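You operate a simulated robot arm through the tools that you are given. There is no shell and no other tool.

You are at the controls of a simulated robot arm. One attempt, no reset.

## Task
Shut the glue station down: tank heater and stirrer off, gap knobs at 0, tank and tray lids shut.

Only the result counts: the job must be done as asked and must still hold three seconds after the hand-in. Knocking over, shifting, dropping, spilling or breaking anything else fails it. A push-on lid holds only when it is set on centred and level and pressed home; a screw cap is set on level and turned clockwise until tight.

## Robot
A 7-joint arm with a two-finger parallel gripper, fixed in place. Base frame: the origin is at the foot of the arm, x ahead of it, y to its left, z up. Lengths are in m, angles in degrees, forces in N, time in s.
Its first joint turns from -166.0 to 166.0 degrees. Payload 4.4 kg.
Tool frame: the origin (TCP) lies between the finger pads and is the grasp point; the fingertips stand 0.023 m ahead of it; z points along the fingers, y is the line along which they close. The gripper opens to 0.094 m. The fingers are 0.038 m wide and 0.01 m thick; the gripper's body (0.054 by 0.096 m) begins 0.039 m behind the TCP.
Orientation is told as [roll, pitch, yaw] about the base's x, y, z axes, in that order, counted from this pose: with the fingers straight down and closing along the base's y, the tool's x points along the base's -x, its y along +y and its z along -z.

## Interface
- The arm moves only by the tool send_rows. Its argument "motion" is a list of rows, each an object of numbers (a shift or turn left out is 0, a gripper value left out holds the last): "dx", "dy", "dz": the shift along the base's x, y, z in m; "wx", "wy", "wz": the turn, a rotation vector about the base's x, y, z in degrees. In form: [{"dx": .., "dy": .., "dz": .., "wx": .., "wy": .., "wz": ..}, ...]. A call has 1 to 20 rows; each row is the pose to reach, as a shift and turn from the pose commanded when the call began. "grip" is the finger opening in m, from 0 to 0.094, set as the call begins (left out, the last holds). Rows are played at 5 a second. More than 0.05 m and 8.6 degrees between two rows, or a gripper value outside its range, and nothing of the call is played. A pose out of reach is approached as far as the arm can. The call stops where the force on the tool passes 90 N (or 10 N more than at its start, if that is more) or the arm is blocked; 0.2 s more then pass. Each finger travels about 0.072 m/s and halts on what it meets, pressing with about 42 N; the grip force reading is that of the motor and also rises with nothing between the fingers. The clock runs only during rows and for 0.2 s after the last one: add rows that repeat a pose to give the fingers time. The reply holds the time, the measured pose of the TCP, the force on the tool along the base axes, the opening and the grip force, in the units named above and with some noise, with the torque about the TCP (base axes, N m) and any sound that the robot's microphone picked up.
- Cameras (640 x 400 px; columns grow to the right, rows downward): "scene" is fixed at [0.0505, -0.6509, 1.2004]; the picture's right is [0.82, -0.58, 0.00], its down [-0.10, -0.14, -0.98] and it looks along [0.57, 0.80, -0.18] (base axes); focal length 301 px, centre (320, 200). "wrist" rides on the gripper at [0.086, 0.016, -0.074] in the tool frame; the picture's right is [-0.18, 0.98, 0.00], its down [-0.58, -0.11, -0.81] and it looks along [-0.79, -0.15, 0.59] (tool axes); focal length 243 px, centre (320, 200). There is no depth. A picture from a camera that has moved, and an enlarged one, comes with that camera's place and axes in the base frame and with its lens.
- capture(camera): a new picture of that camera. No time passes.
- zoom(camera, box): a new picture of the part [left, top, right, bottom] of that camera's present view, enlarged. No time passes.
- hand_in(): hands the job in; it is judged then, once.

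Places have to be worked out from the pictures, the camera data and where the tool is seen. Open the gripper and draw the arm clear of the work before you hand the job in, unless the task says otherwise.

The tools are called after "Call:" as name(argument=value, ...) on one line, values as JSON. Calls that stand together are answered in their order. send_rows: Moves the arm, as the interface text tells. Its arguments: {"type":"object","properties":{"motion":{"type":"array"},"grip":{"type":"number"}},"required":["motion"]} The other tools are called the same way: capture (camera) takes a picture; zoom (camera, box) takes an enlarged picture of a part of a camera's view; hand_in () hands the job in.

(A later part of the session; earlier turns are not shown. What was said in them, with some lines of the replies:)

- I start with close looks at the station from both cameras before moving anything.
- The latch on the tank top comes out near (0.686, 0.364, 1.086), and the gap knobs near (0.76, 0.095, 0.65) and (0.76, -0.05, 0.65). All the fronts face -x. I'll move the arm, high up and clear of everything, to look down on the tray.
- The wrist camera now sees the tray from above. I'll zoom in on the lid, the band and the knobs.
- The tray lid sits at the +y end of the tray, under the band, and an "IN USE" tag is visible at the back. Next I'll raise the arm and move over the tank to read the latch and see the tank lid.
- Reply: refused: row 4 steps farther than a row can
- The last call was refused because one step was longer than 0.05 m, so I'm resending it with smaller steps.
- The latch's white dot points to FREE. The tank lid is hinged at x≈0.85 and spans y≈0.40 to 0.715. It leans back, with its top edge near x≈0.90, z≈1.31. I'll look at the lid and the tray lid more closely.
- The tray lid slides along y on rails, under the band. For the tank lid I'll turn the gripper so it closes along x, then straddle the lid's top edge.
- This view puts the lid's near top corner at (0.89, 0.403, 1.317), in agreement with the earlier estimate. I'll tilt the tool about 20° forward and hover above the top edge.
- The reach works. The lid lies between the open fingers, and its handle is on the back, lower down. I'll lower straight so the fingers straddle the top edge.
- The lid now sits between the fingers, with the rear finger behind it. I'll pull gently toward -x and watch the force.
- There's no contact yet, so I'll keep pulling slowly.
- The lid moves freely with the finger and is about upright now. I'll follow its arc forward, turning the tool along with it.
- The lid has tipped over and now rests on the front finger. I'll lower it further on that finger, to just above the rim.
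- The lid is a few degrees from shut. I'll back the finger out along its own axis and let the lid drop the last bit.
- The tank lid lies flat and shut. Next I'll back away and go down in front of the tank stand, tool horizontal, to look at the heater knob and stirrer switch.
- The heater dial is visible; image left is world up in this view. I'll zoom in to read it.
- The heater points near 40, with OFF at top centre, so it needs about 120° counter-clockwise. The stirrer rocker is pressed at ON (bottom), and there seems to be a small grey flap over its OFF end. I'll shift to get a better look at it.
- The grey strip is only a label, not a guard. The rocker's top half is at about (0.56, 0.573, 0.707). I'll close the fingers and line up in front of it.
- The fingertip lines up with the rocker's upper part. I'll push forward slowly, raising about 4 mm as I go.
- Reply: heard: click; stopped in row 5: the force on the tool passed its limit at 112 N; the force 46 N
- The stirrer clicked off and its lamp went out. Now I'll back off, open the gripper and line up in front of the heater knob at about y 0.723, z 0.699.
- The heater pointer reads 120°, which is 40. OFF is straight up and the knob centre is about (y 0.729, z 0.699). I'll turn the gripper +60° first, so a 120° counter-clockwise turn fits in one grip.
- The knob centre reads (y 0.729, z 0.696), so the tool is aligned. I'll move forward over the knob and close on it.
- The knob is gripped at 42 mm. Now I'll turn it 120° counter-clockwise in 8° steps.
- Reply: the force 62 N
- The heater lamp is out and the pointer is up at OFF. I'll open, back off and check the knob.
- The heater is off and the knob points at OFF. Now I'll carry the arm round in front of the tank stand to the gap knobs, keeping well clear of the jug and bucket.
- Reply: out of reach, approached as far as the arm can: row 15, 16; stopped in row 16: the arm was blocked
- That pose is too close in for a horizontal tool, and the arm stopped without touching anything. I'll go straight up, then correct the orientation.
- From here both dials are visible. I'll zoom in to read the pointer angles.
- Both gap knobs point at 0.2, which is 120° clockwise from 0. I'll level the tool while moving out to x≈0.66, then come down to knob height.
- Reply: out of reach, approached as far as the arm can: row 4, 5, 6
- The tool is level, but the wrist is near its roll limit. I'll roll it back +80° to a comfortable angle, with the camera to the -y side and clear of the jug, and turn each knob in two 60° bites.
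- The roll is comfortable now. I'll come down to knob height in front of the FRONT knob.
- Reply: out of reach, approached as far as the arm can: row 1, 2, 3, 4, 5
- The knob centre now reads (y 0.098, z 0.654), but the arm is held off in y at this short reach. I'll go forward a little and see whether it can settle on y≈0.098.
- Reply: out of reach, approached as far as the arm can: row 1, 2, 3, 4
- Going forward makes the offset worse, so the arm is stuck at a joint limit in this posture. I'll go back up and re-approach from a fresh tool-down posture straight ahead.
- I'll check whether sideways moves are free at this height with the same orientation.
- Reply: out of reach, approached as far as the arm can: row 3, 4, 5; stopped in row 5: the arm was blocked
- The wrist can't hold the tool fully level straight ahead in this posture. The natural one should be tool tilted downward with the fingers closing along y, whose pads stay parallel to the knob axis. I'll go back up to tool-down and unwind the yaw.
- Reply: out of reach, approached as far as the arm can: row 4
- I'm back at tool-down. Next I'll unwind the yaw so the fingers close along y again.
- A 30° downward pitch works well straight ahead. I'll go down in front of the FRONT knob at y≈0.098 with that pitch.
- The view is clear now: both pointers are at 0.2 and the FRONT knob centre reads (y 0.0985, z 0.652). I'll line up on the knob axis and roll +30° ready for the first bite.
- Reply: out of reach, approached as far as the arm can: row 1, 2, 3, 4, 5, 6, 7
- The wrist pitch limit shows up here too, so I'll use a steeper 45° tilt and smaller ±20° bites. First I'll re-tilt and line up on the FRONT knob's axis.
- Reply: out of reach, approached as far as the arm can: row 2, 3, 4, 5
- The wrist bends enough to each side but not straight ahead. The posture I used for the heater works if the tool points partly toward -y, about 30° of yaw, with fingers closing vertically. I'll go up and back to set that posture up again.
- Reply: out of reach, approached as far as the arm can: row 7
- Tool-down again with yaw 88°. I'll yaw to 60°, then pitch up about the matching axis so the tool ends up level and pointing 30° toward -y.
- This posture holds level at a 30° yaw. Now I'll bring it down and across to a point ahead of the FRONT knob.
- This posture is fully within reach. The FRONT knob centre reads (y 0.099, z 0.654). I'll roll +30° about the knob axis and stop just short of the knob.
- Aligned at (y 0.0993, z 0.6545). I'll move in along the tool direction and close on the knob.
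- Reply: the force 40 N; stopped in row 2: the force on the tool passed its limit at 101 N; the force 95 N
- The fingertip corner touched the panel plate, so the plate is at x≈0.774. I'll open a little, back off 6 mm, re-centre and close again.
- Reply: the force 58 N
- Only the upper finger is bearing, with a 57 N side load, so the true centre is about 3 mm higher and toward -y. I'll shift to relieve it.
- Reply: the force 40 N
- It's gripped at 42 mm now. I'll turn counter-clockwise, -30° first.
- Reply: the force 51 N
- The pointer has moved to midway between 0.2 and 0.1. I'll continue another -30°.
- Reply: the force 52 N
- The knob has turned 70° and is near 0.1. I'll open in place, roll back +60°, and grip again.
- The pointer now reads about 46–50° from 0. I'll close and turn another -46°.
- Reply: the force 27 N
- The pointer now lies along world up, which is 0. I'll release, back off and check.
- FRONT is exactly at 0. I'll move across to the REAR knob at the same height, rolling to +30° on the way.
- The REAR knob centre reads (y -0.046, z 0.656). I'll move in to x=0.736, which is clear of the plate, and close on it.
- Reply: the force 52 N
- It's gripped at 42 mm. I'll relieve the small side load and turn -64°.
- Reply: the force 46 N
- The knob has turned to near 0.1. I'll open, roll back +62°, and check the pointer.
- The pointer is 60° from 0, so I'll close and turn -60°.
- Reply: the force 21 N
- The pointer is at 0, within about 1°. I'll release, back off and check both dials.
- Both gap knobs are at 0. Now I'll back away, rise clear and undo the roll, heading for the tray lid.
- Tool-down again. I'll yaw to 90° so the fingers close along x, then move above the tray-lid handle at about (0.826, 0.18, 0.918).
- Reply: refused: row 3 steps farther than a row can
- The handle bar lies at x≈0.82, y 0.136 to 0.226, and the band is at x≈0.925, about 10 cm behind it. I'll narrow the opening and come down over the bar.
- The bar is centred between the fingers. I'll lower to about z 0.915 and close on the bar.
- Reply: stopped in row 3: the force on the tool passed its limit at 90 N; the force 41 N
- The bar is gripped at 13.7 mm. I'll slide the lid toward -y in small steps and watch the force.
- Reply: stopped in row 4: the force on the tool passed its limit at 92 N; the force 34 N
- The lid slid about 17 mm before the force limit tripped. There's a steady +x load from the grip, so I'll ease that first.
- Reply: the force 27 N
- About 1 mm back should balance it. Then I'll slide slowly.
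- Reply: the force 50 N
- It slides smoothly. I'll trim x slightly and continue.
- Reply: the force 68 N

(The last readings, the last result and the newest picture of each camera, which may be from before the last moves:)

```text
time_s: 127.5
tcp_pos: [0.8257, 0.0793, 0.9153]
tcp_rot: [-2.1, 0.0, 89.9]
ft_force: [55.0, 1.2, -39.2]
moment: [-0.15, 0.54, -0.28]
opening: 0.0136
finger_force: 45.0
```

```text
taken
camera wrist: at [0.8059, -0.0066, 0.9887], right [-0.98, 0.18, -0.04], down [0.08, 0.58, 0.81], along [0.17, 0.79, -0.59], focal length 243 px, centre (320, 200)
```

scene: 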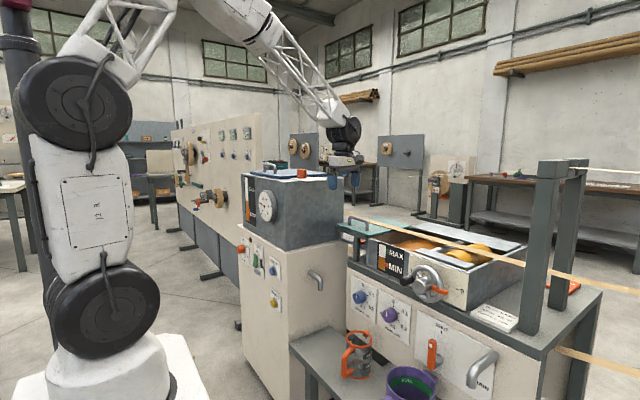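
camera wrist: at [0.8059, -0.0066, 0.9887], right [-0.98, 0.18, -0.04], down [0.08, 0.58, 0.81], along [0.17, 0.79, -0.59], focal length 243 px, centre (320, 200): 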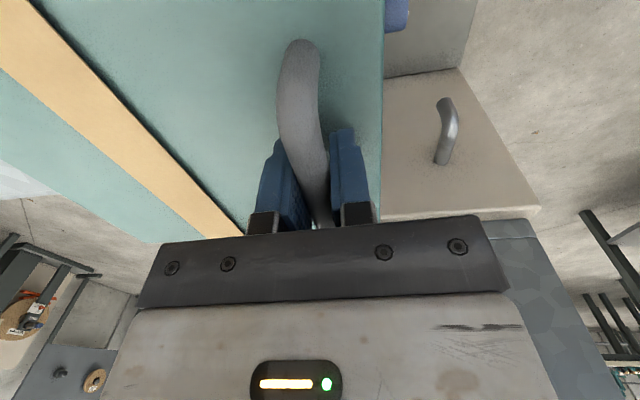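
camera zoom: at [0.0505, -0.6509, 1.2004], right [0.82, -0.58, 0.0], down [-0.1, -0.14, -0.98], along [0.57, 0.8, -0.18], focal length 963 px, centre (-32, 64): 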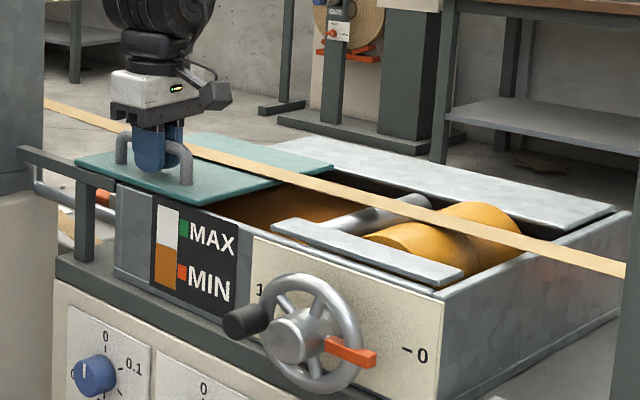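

The lid slides well. I'll trim x and z again and continue.

Call:
send_rows(motion=[{"dx": 0.001, "dz": -0.0008}, {"dx": 0.001, "dy": -0.005, "dz": -0.0008}, {"dx": 0.001, "dy": -0.01, "dz": -0.0008}, {"dx": 0.001, "dy": -0.015, "dz": -0.0008}, {"dx": 0.001, "dy": -0.02, "dz": -0.0008}, {"dx": 0.001, "dy": -0.025, "dz": -0.0008}, {"dx": 0.001, "dy": -0.03, "dz": -0.0008}, {"dx": 0.001, "dy": -0.035, "dz": -0.0008}, {"dx": 0.001, "dy": -0.04, "dz": -0.0008}, {"dx": 0.001, "dy": -0.045, "dz": -0.0008}, {"dx": 0.001, "dy": -0.05, "dz": -0.0008}])

Call:
zoom(camera="scene", box=[330, 180, 530, 305])

```text
time_s: 129.9
tcp_pos: [0.8262, 0.0291, 0.9148]
tcp_rot: [-2.1, 0.0, 90.0]
ft_force: [-16.2, 0.9, 30.6]
moment: [0.01, -0.12, -0.34]
opening: 0.0138
finger_force: 45.1
```

```text
3.20 times, centred on (430, 242) of scene
camera zoom: at [0.0505, -0.6509, 1.2004], right [0.82, -0.58, 0.0], down [-0.1, -0.14, -0.98], along [0.57, 0.8, -0.18], focal length 963 px, centre (-32, 64)
```

zoom: 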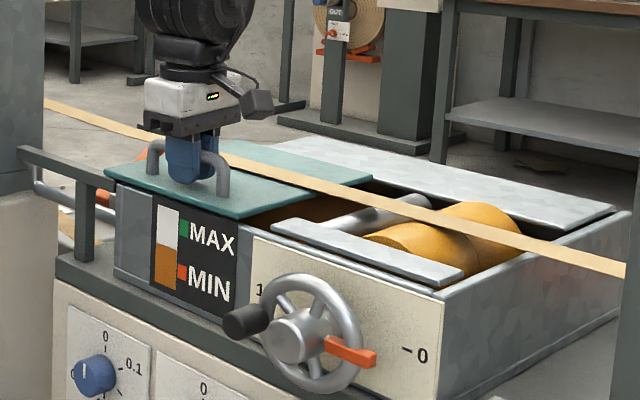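

There's about 4 cm left before the lid's edge meets the fixed strip. I'll carry on slowly until it stops.

Call:
send_rows(motion=[{"dy": -0.005}, {"dy": -0.01}, {"dy": -0.015}, {"dy": -0.02}, {"dy": -0.025}, {"dy": -0.029}, {"dy": -0.032}, {"dy": -0.035}, {"dy": -0.038}, {"dy": -0.041}, {"dy": -0.044}, {"dy": -0.047}, {"dy": -0.05}])

Call:
zoom(camera="scene", box=[330, 180, 530, 305])

Call:
capture(camera="wrist")

```text
time_s: 132.7
tcp_pos: [0.8257, -0.0198, 0.9127]
tcp_rot: [-1.9, -0.1, 90.0]
ft_force: [-6.5, 85.6, -1.3]
moment: [0.57, 1.63, -1.21]
opening: 0.0145
finger_force: 44.4
```

```text
3.20 times, centred on (430, 242) of scene
camera zoom: at [0.0505, -0.6509, 1.2004], right [0.82, -0.58, 0.0], down [-0.1, -0.14, -0.98], along [0.57, 0.8, -0.18], focal length 963 px, centre (-32, 64)
```

zoom: 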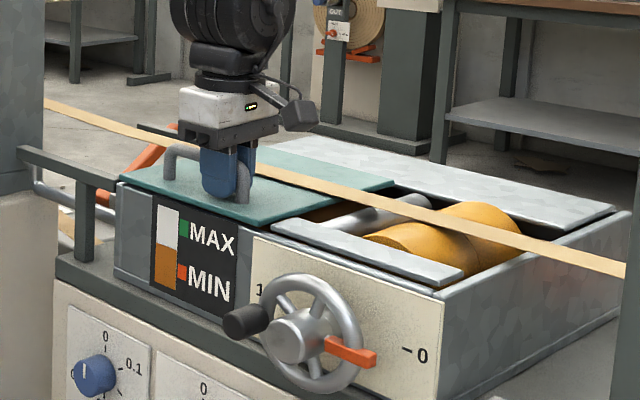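

```text
taken
camera wrist: at [0.806, -0.1059, 0.9868], right [-0.98, 0.18, -0.03], down [0.08, 0.58, 0.81], along [0.17, 0.79, -0.59], focal length 243 px, centre (320, 200)
```

wrist: 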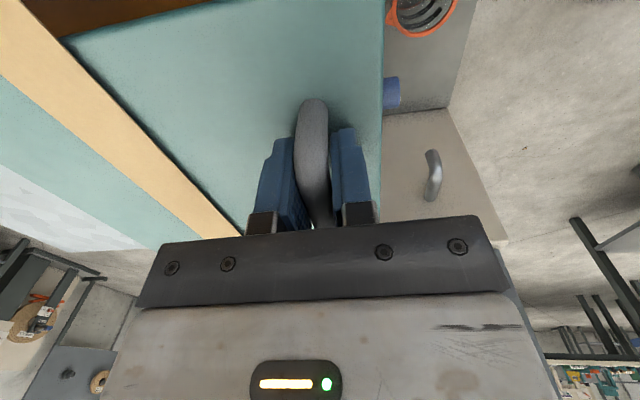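

The lid has stopped: the y force is up to 86 N and its left edge is level with the tray wall. I'll zoom in on its seating before releasing.

Call:
zoom(camera="scene", box=[360, 210, 460, 272])

Call:
zoom(camera="wrist", box=[0, 0, 320, 200])

```text
6.40 times, centred on (410, 241) of scene
camera zoom: at [0.0505, -0.6509, 1.2004], right [0.82, -0.58, 0.0], down [-0.1, -0.14, -0.98], along [0.57, 0.8, -0.18], focal length 1926 px, centre (-256, -62)
```

zoom: 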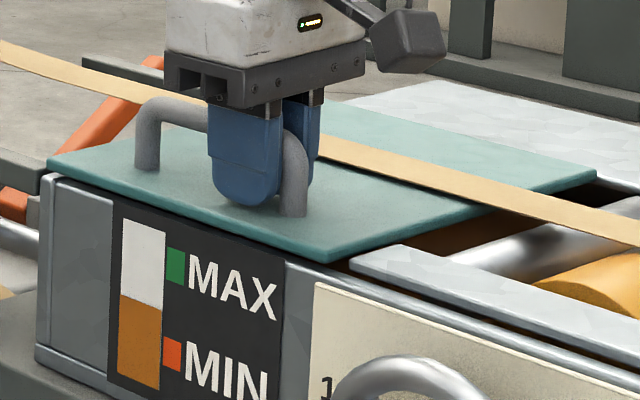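

```text
2.00 times, centred on (160, 100) of wrist
camera zoom: at [0.806, -0.1059, 0.9868], right [-0.98, 0.18, -0.03], down [0.08, 0.58, 0.81], along [0.17, 0.79, -0.59], focal length 485 px, centre (640, 400)
```

zoom: 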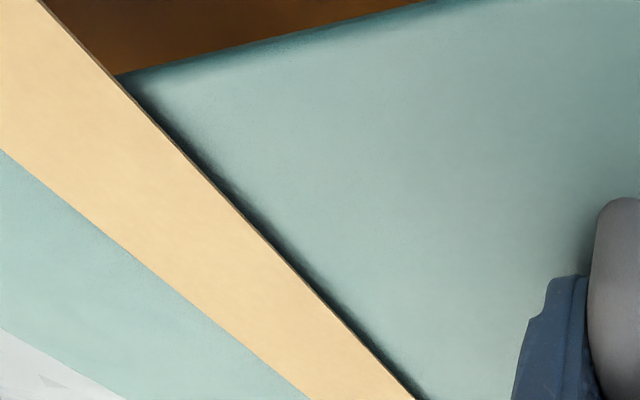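

The lid's left edge is flush with the tray's end wall, and its right edge is up against the strip. I'll release and rise straight up.

Call:
send_rows(grip=0.05, motion=[{"dy": 0}, {"dy": 0}, {"dy": 0}, {"dz": 0.03}, {"dz": 0.07}, {"dz": 0.11}, {"dz": 0.15}, {"dz": 0.19}, {"dz": 0.19}])

Call:
capture(camera="wrist")

Call:
zoom(camera="scene", box=[330, 180, 530, 305])

Call:
capture(camera="scene")

```text
time_s: 134.7
tcp_pos: [0.8264, -0.0217, 1.1059]
tcp_rot: [-1.9, 0.1, 90.1]
ft_force: [-0.1, -0.2, -0.1]
moment: [-0.02, 0.03, 0.01]
opening: 0.0498
finger_force: 0.0
```

```text
taken
camera wrist: at [0.8065, -0.1082, 1.1786], right [-0.98, 0.18, -0.03], down [0.08, 0.58, 0.81], along [0.17, 0.79, -0.59], focal length 243 px, centre (320, 200)
```

wrist: 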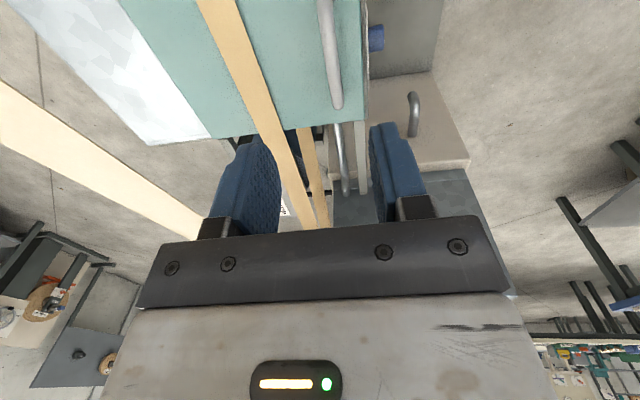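

```text
3.20 times, centred on (430, 242) of scene
camera zoom: at [0.0505, -0.6509, 1.2004], right [0.82, -0.58, 0.0], down [-0.1, -0.14, -0.98], along [0.57, 0.8, -0.18], focal length 963 px, centre (-32, 64)
```

zoom: 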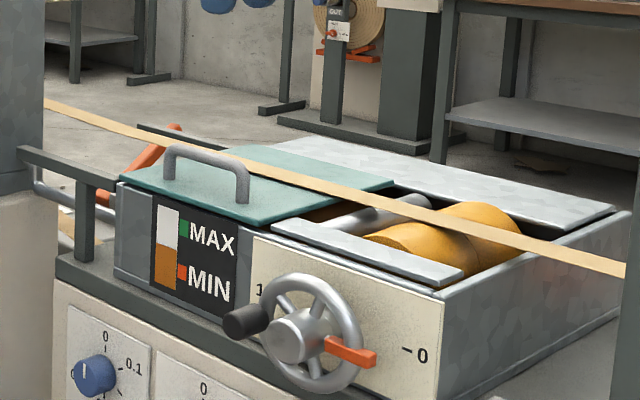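

```text
taken
```

scene: 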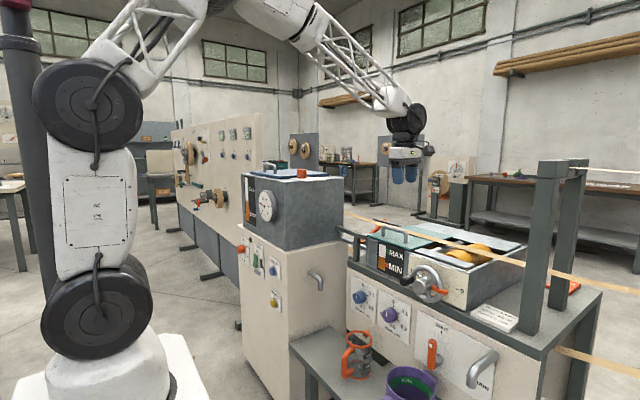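

Now I'll return to the earlier viewing pose (about 0.49, 0, 1.25, yaw 0) to check the tray lid and everything else.

Call:
send_rows(grip=0.094, motion=[{"dx": -0.04, "dz": 0.02}, {"dx": -0.08, "dz": 0.04}, {"dx": -0.12, "dz": 0.06, "wz": -8}, {"dx": -0.16, "dz": 0.08, "wz": -16}, {"dx": -0.2, "dz": 0.1, "wz": -24}, {"dx": -0.24, "dz": 0.12, "wz": -32}, {"dx": -0.28, "dz": 0.14, "wz": -40}, {"dx": -0.32, "dz": 0.145, "wz": -48}, {"dx": -0.336, "dz": 0.145, "wz": -56}, {"dx": -0.336, "dz": 0.145, "wz": -64}, {"dx": -0.336, "dz": 0.145, "wz": -72}, {"dx": -0.336, "dz": 0.145, "wz": -80}, {"dx": -0.336, "dz": 0.145, "wz": -88}, {"dx": -0.336, "dz": 0.145, "wz": -90}, {"dx": -0.336, "dz": 0.145, "wz": -90}])

Call:
capture(camera="wrist")

Call:
zoom(camera="wrist", box=[240, 80, 440, 205])

Call:
zoom(camera="scene", box=[220, 150, 380, 250])

```text
time_s: 137.9
tcp_pos: [0.4878, -0.0204, 1.2499]
tcp_rot: [-2.0, 0.0, 0.0]
ft_force: [0.7, 0.9, 0.4]
moment: [-0.01, 0.02, -0.03]
opening: 0.0937
finger_force: 0.0
```

```text
taken
camera wrist: at [0.4016, -0.0014, 1.3234], right [0.18, 0.98, -0.03], down [0.58, -0.08, 0.81], along [0.79, -0.17, -0.59], focal length 243 px, centre (320, 200)
```

wrist: 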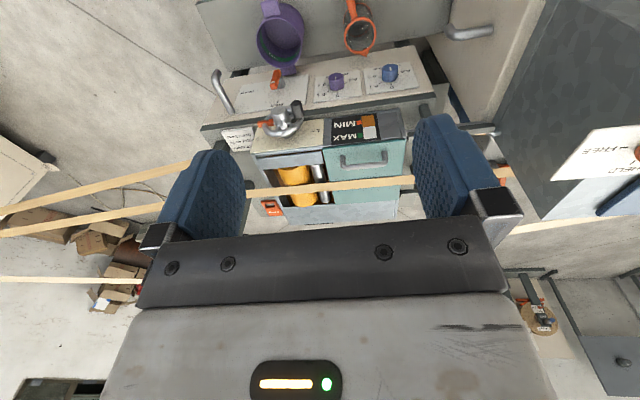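

```text
3.20 times, centred on (340, 142) of wrist
camera zoom: at [0.4016, -0.0014, 1.3234], right [0.18, 0.98, -0.03], down [0.58, -0.08, 0.81], along [0.79, -0.17, -0.59], focal length 776 px, centre (256, 384)
```

zoom: 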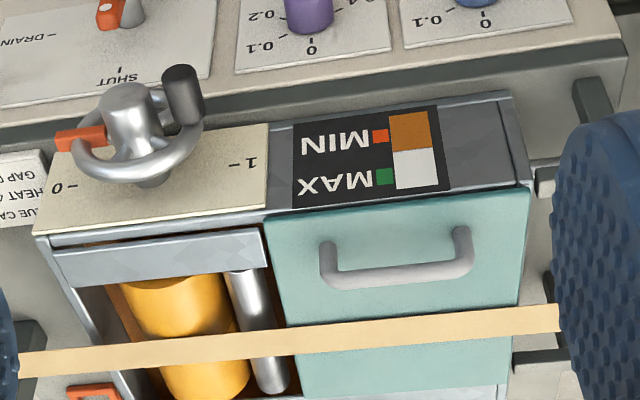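

```text
4.00 times, centred on (300, 200) of scene
camera zoom: at [0.0505, -0.6509, 1.2004], right [0.82, -0.58, 0.0], down [-0.1, -0.14, -0.98], along [0.57, 0.8, -0.18], focal length 1204 px, centre (400, 200)
```

zoom: 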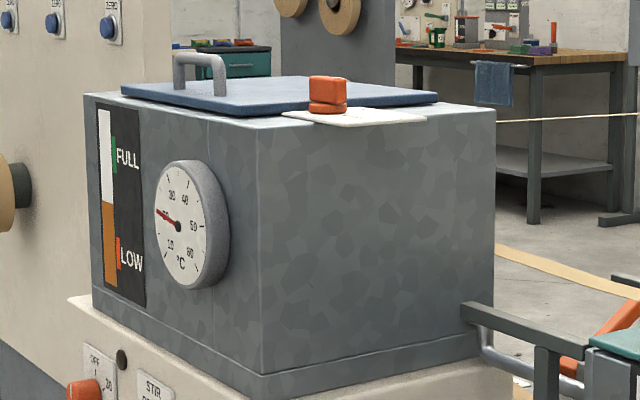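

The tray lid is shut squarely against the strip, with both gap knobs at 0. I'll take one last close look at the tank lid and the controls.

Call:
zoom(camera="scene", box=[240, 155, 340, 218])

Call:
zoom(camera="scene", box=[225, 225, 425, 350])

Call:
capture(camera="scene")

```text
6.35 times, centred on (290, 186) of scene
camera zoom: at [0.0505, -0.6509, 1.2004], right [0.82, -0.58, 0.0], down [-0.1, -0.14, -0.98], along [0.57, 0.8, -0.18], focal length 1910 px, centre (510, 286)
```

zoom: 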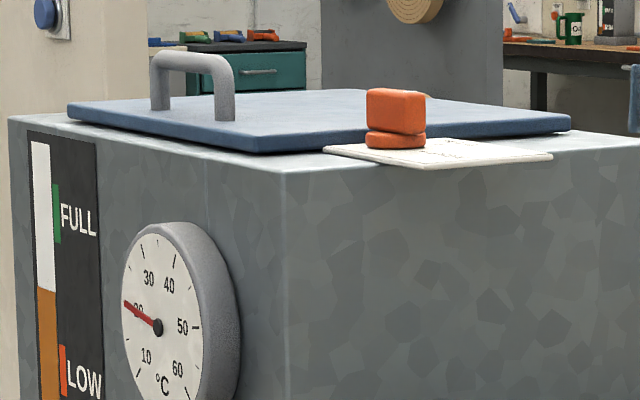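

```text
3.20 times, centred on (325, 288) of scene
camera zoom: at [0.0505, -0.6509, 1.2004], right [0.82, -0.58, 0.0], down [-0.1, -0.14, -0.98], along [0.57, 0.8, -0.18], focal length 963 px, centre (304, -80)
```

zoom: 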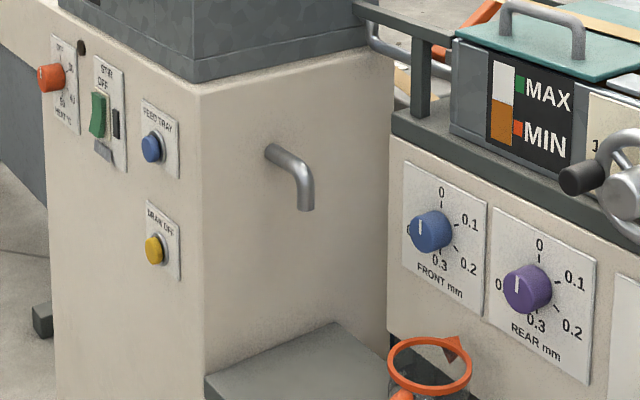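

```text
taken
```

scene: 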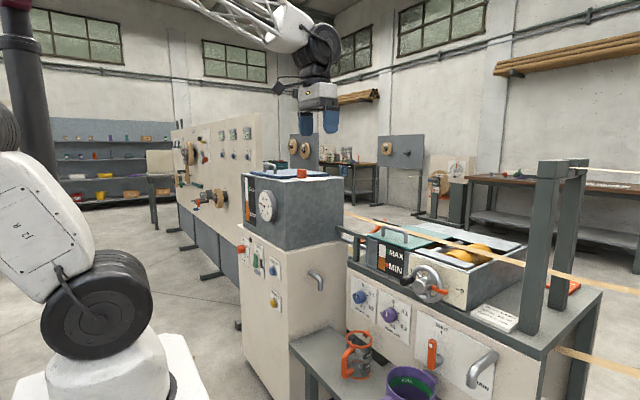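

Heater and stirrer are off with both lamps out, both gap knobs are at 0, and both lids are shut. The jug and bucket haven't moved, and the gripper is open and clear, so I'm handing in.

Call:
hand_in()

```text
The job is handed in.
```

I shut the glue station down and handed the job in; no verdict came back with the hand-in. From the last pictures and readings:

- **Tank heater:** the knob is at OFF and its lamp is out. It may sit up to about 2.5° off the OFF mark.
- **Stirrer:** the switch clicked to OFF and its lamp is out.
- **Gap knobs:** FRONT and REAR both point at 0.
- **Tank lid:** it is down flat on the rim. I let it drop the last few degrees and did not press it afterwards. The FREE/HELD latch was already at FREE, and I left it there.
- **Tray lid:** it is slid under the band to its stop, flush with the tray's end wall. The roller end to the right of the fixed strip stays open, because the lid does not reach that far.

The force limit stopped the arm a few times, and at the FRONT knob a fingertip briefly pressed on the panel plate. The last pictures show nothing else moved or damaged. The gripper is open and the arm is clear of the work.
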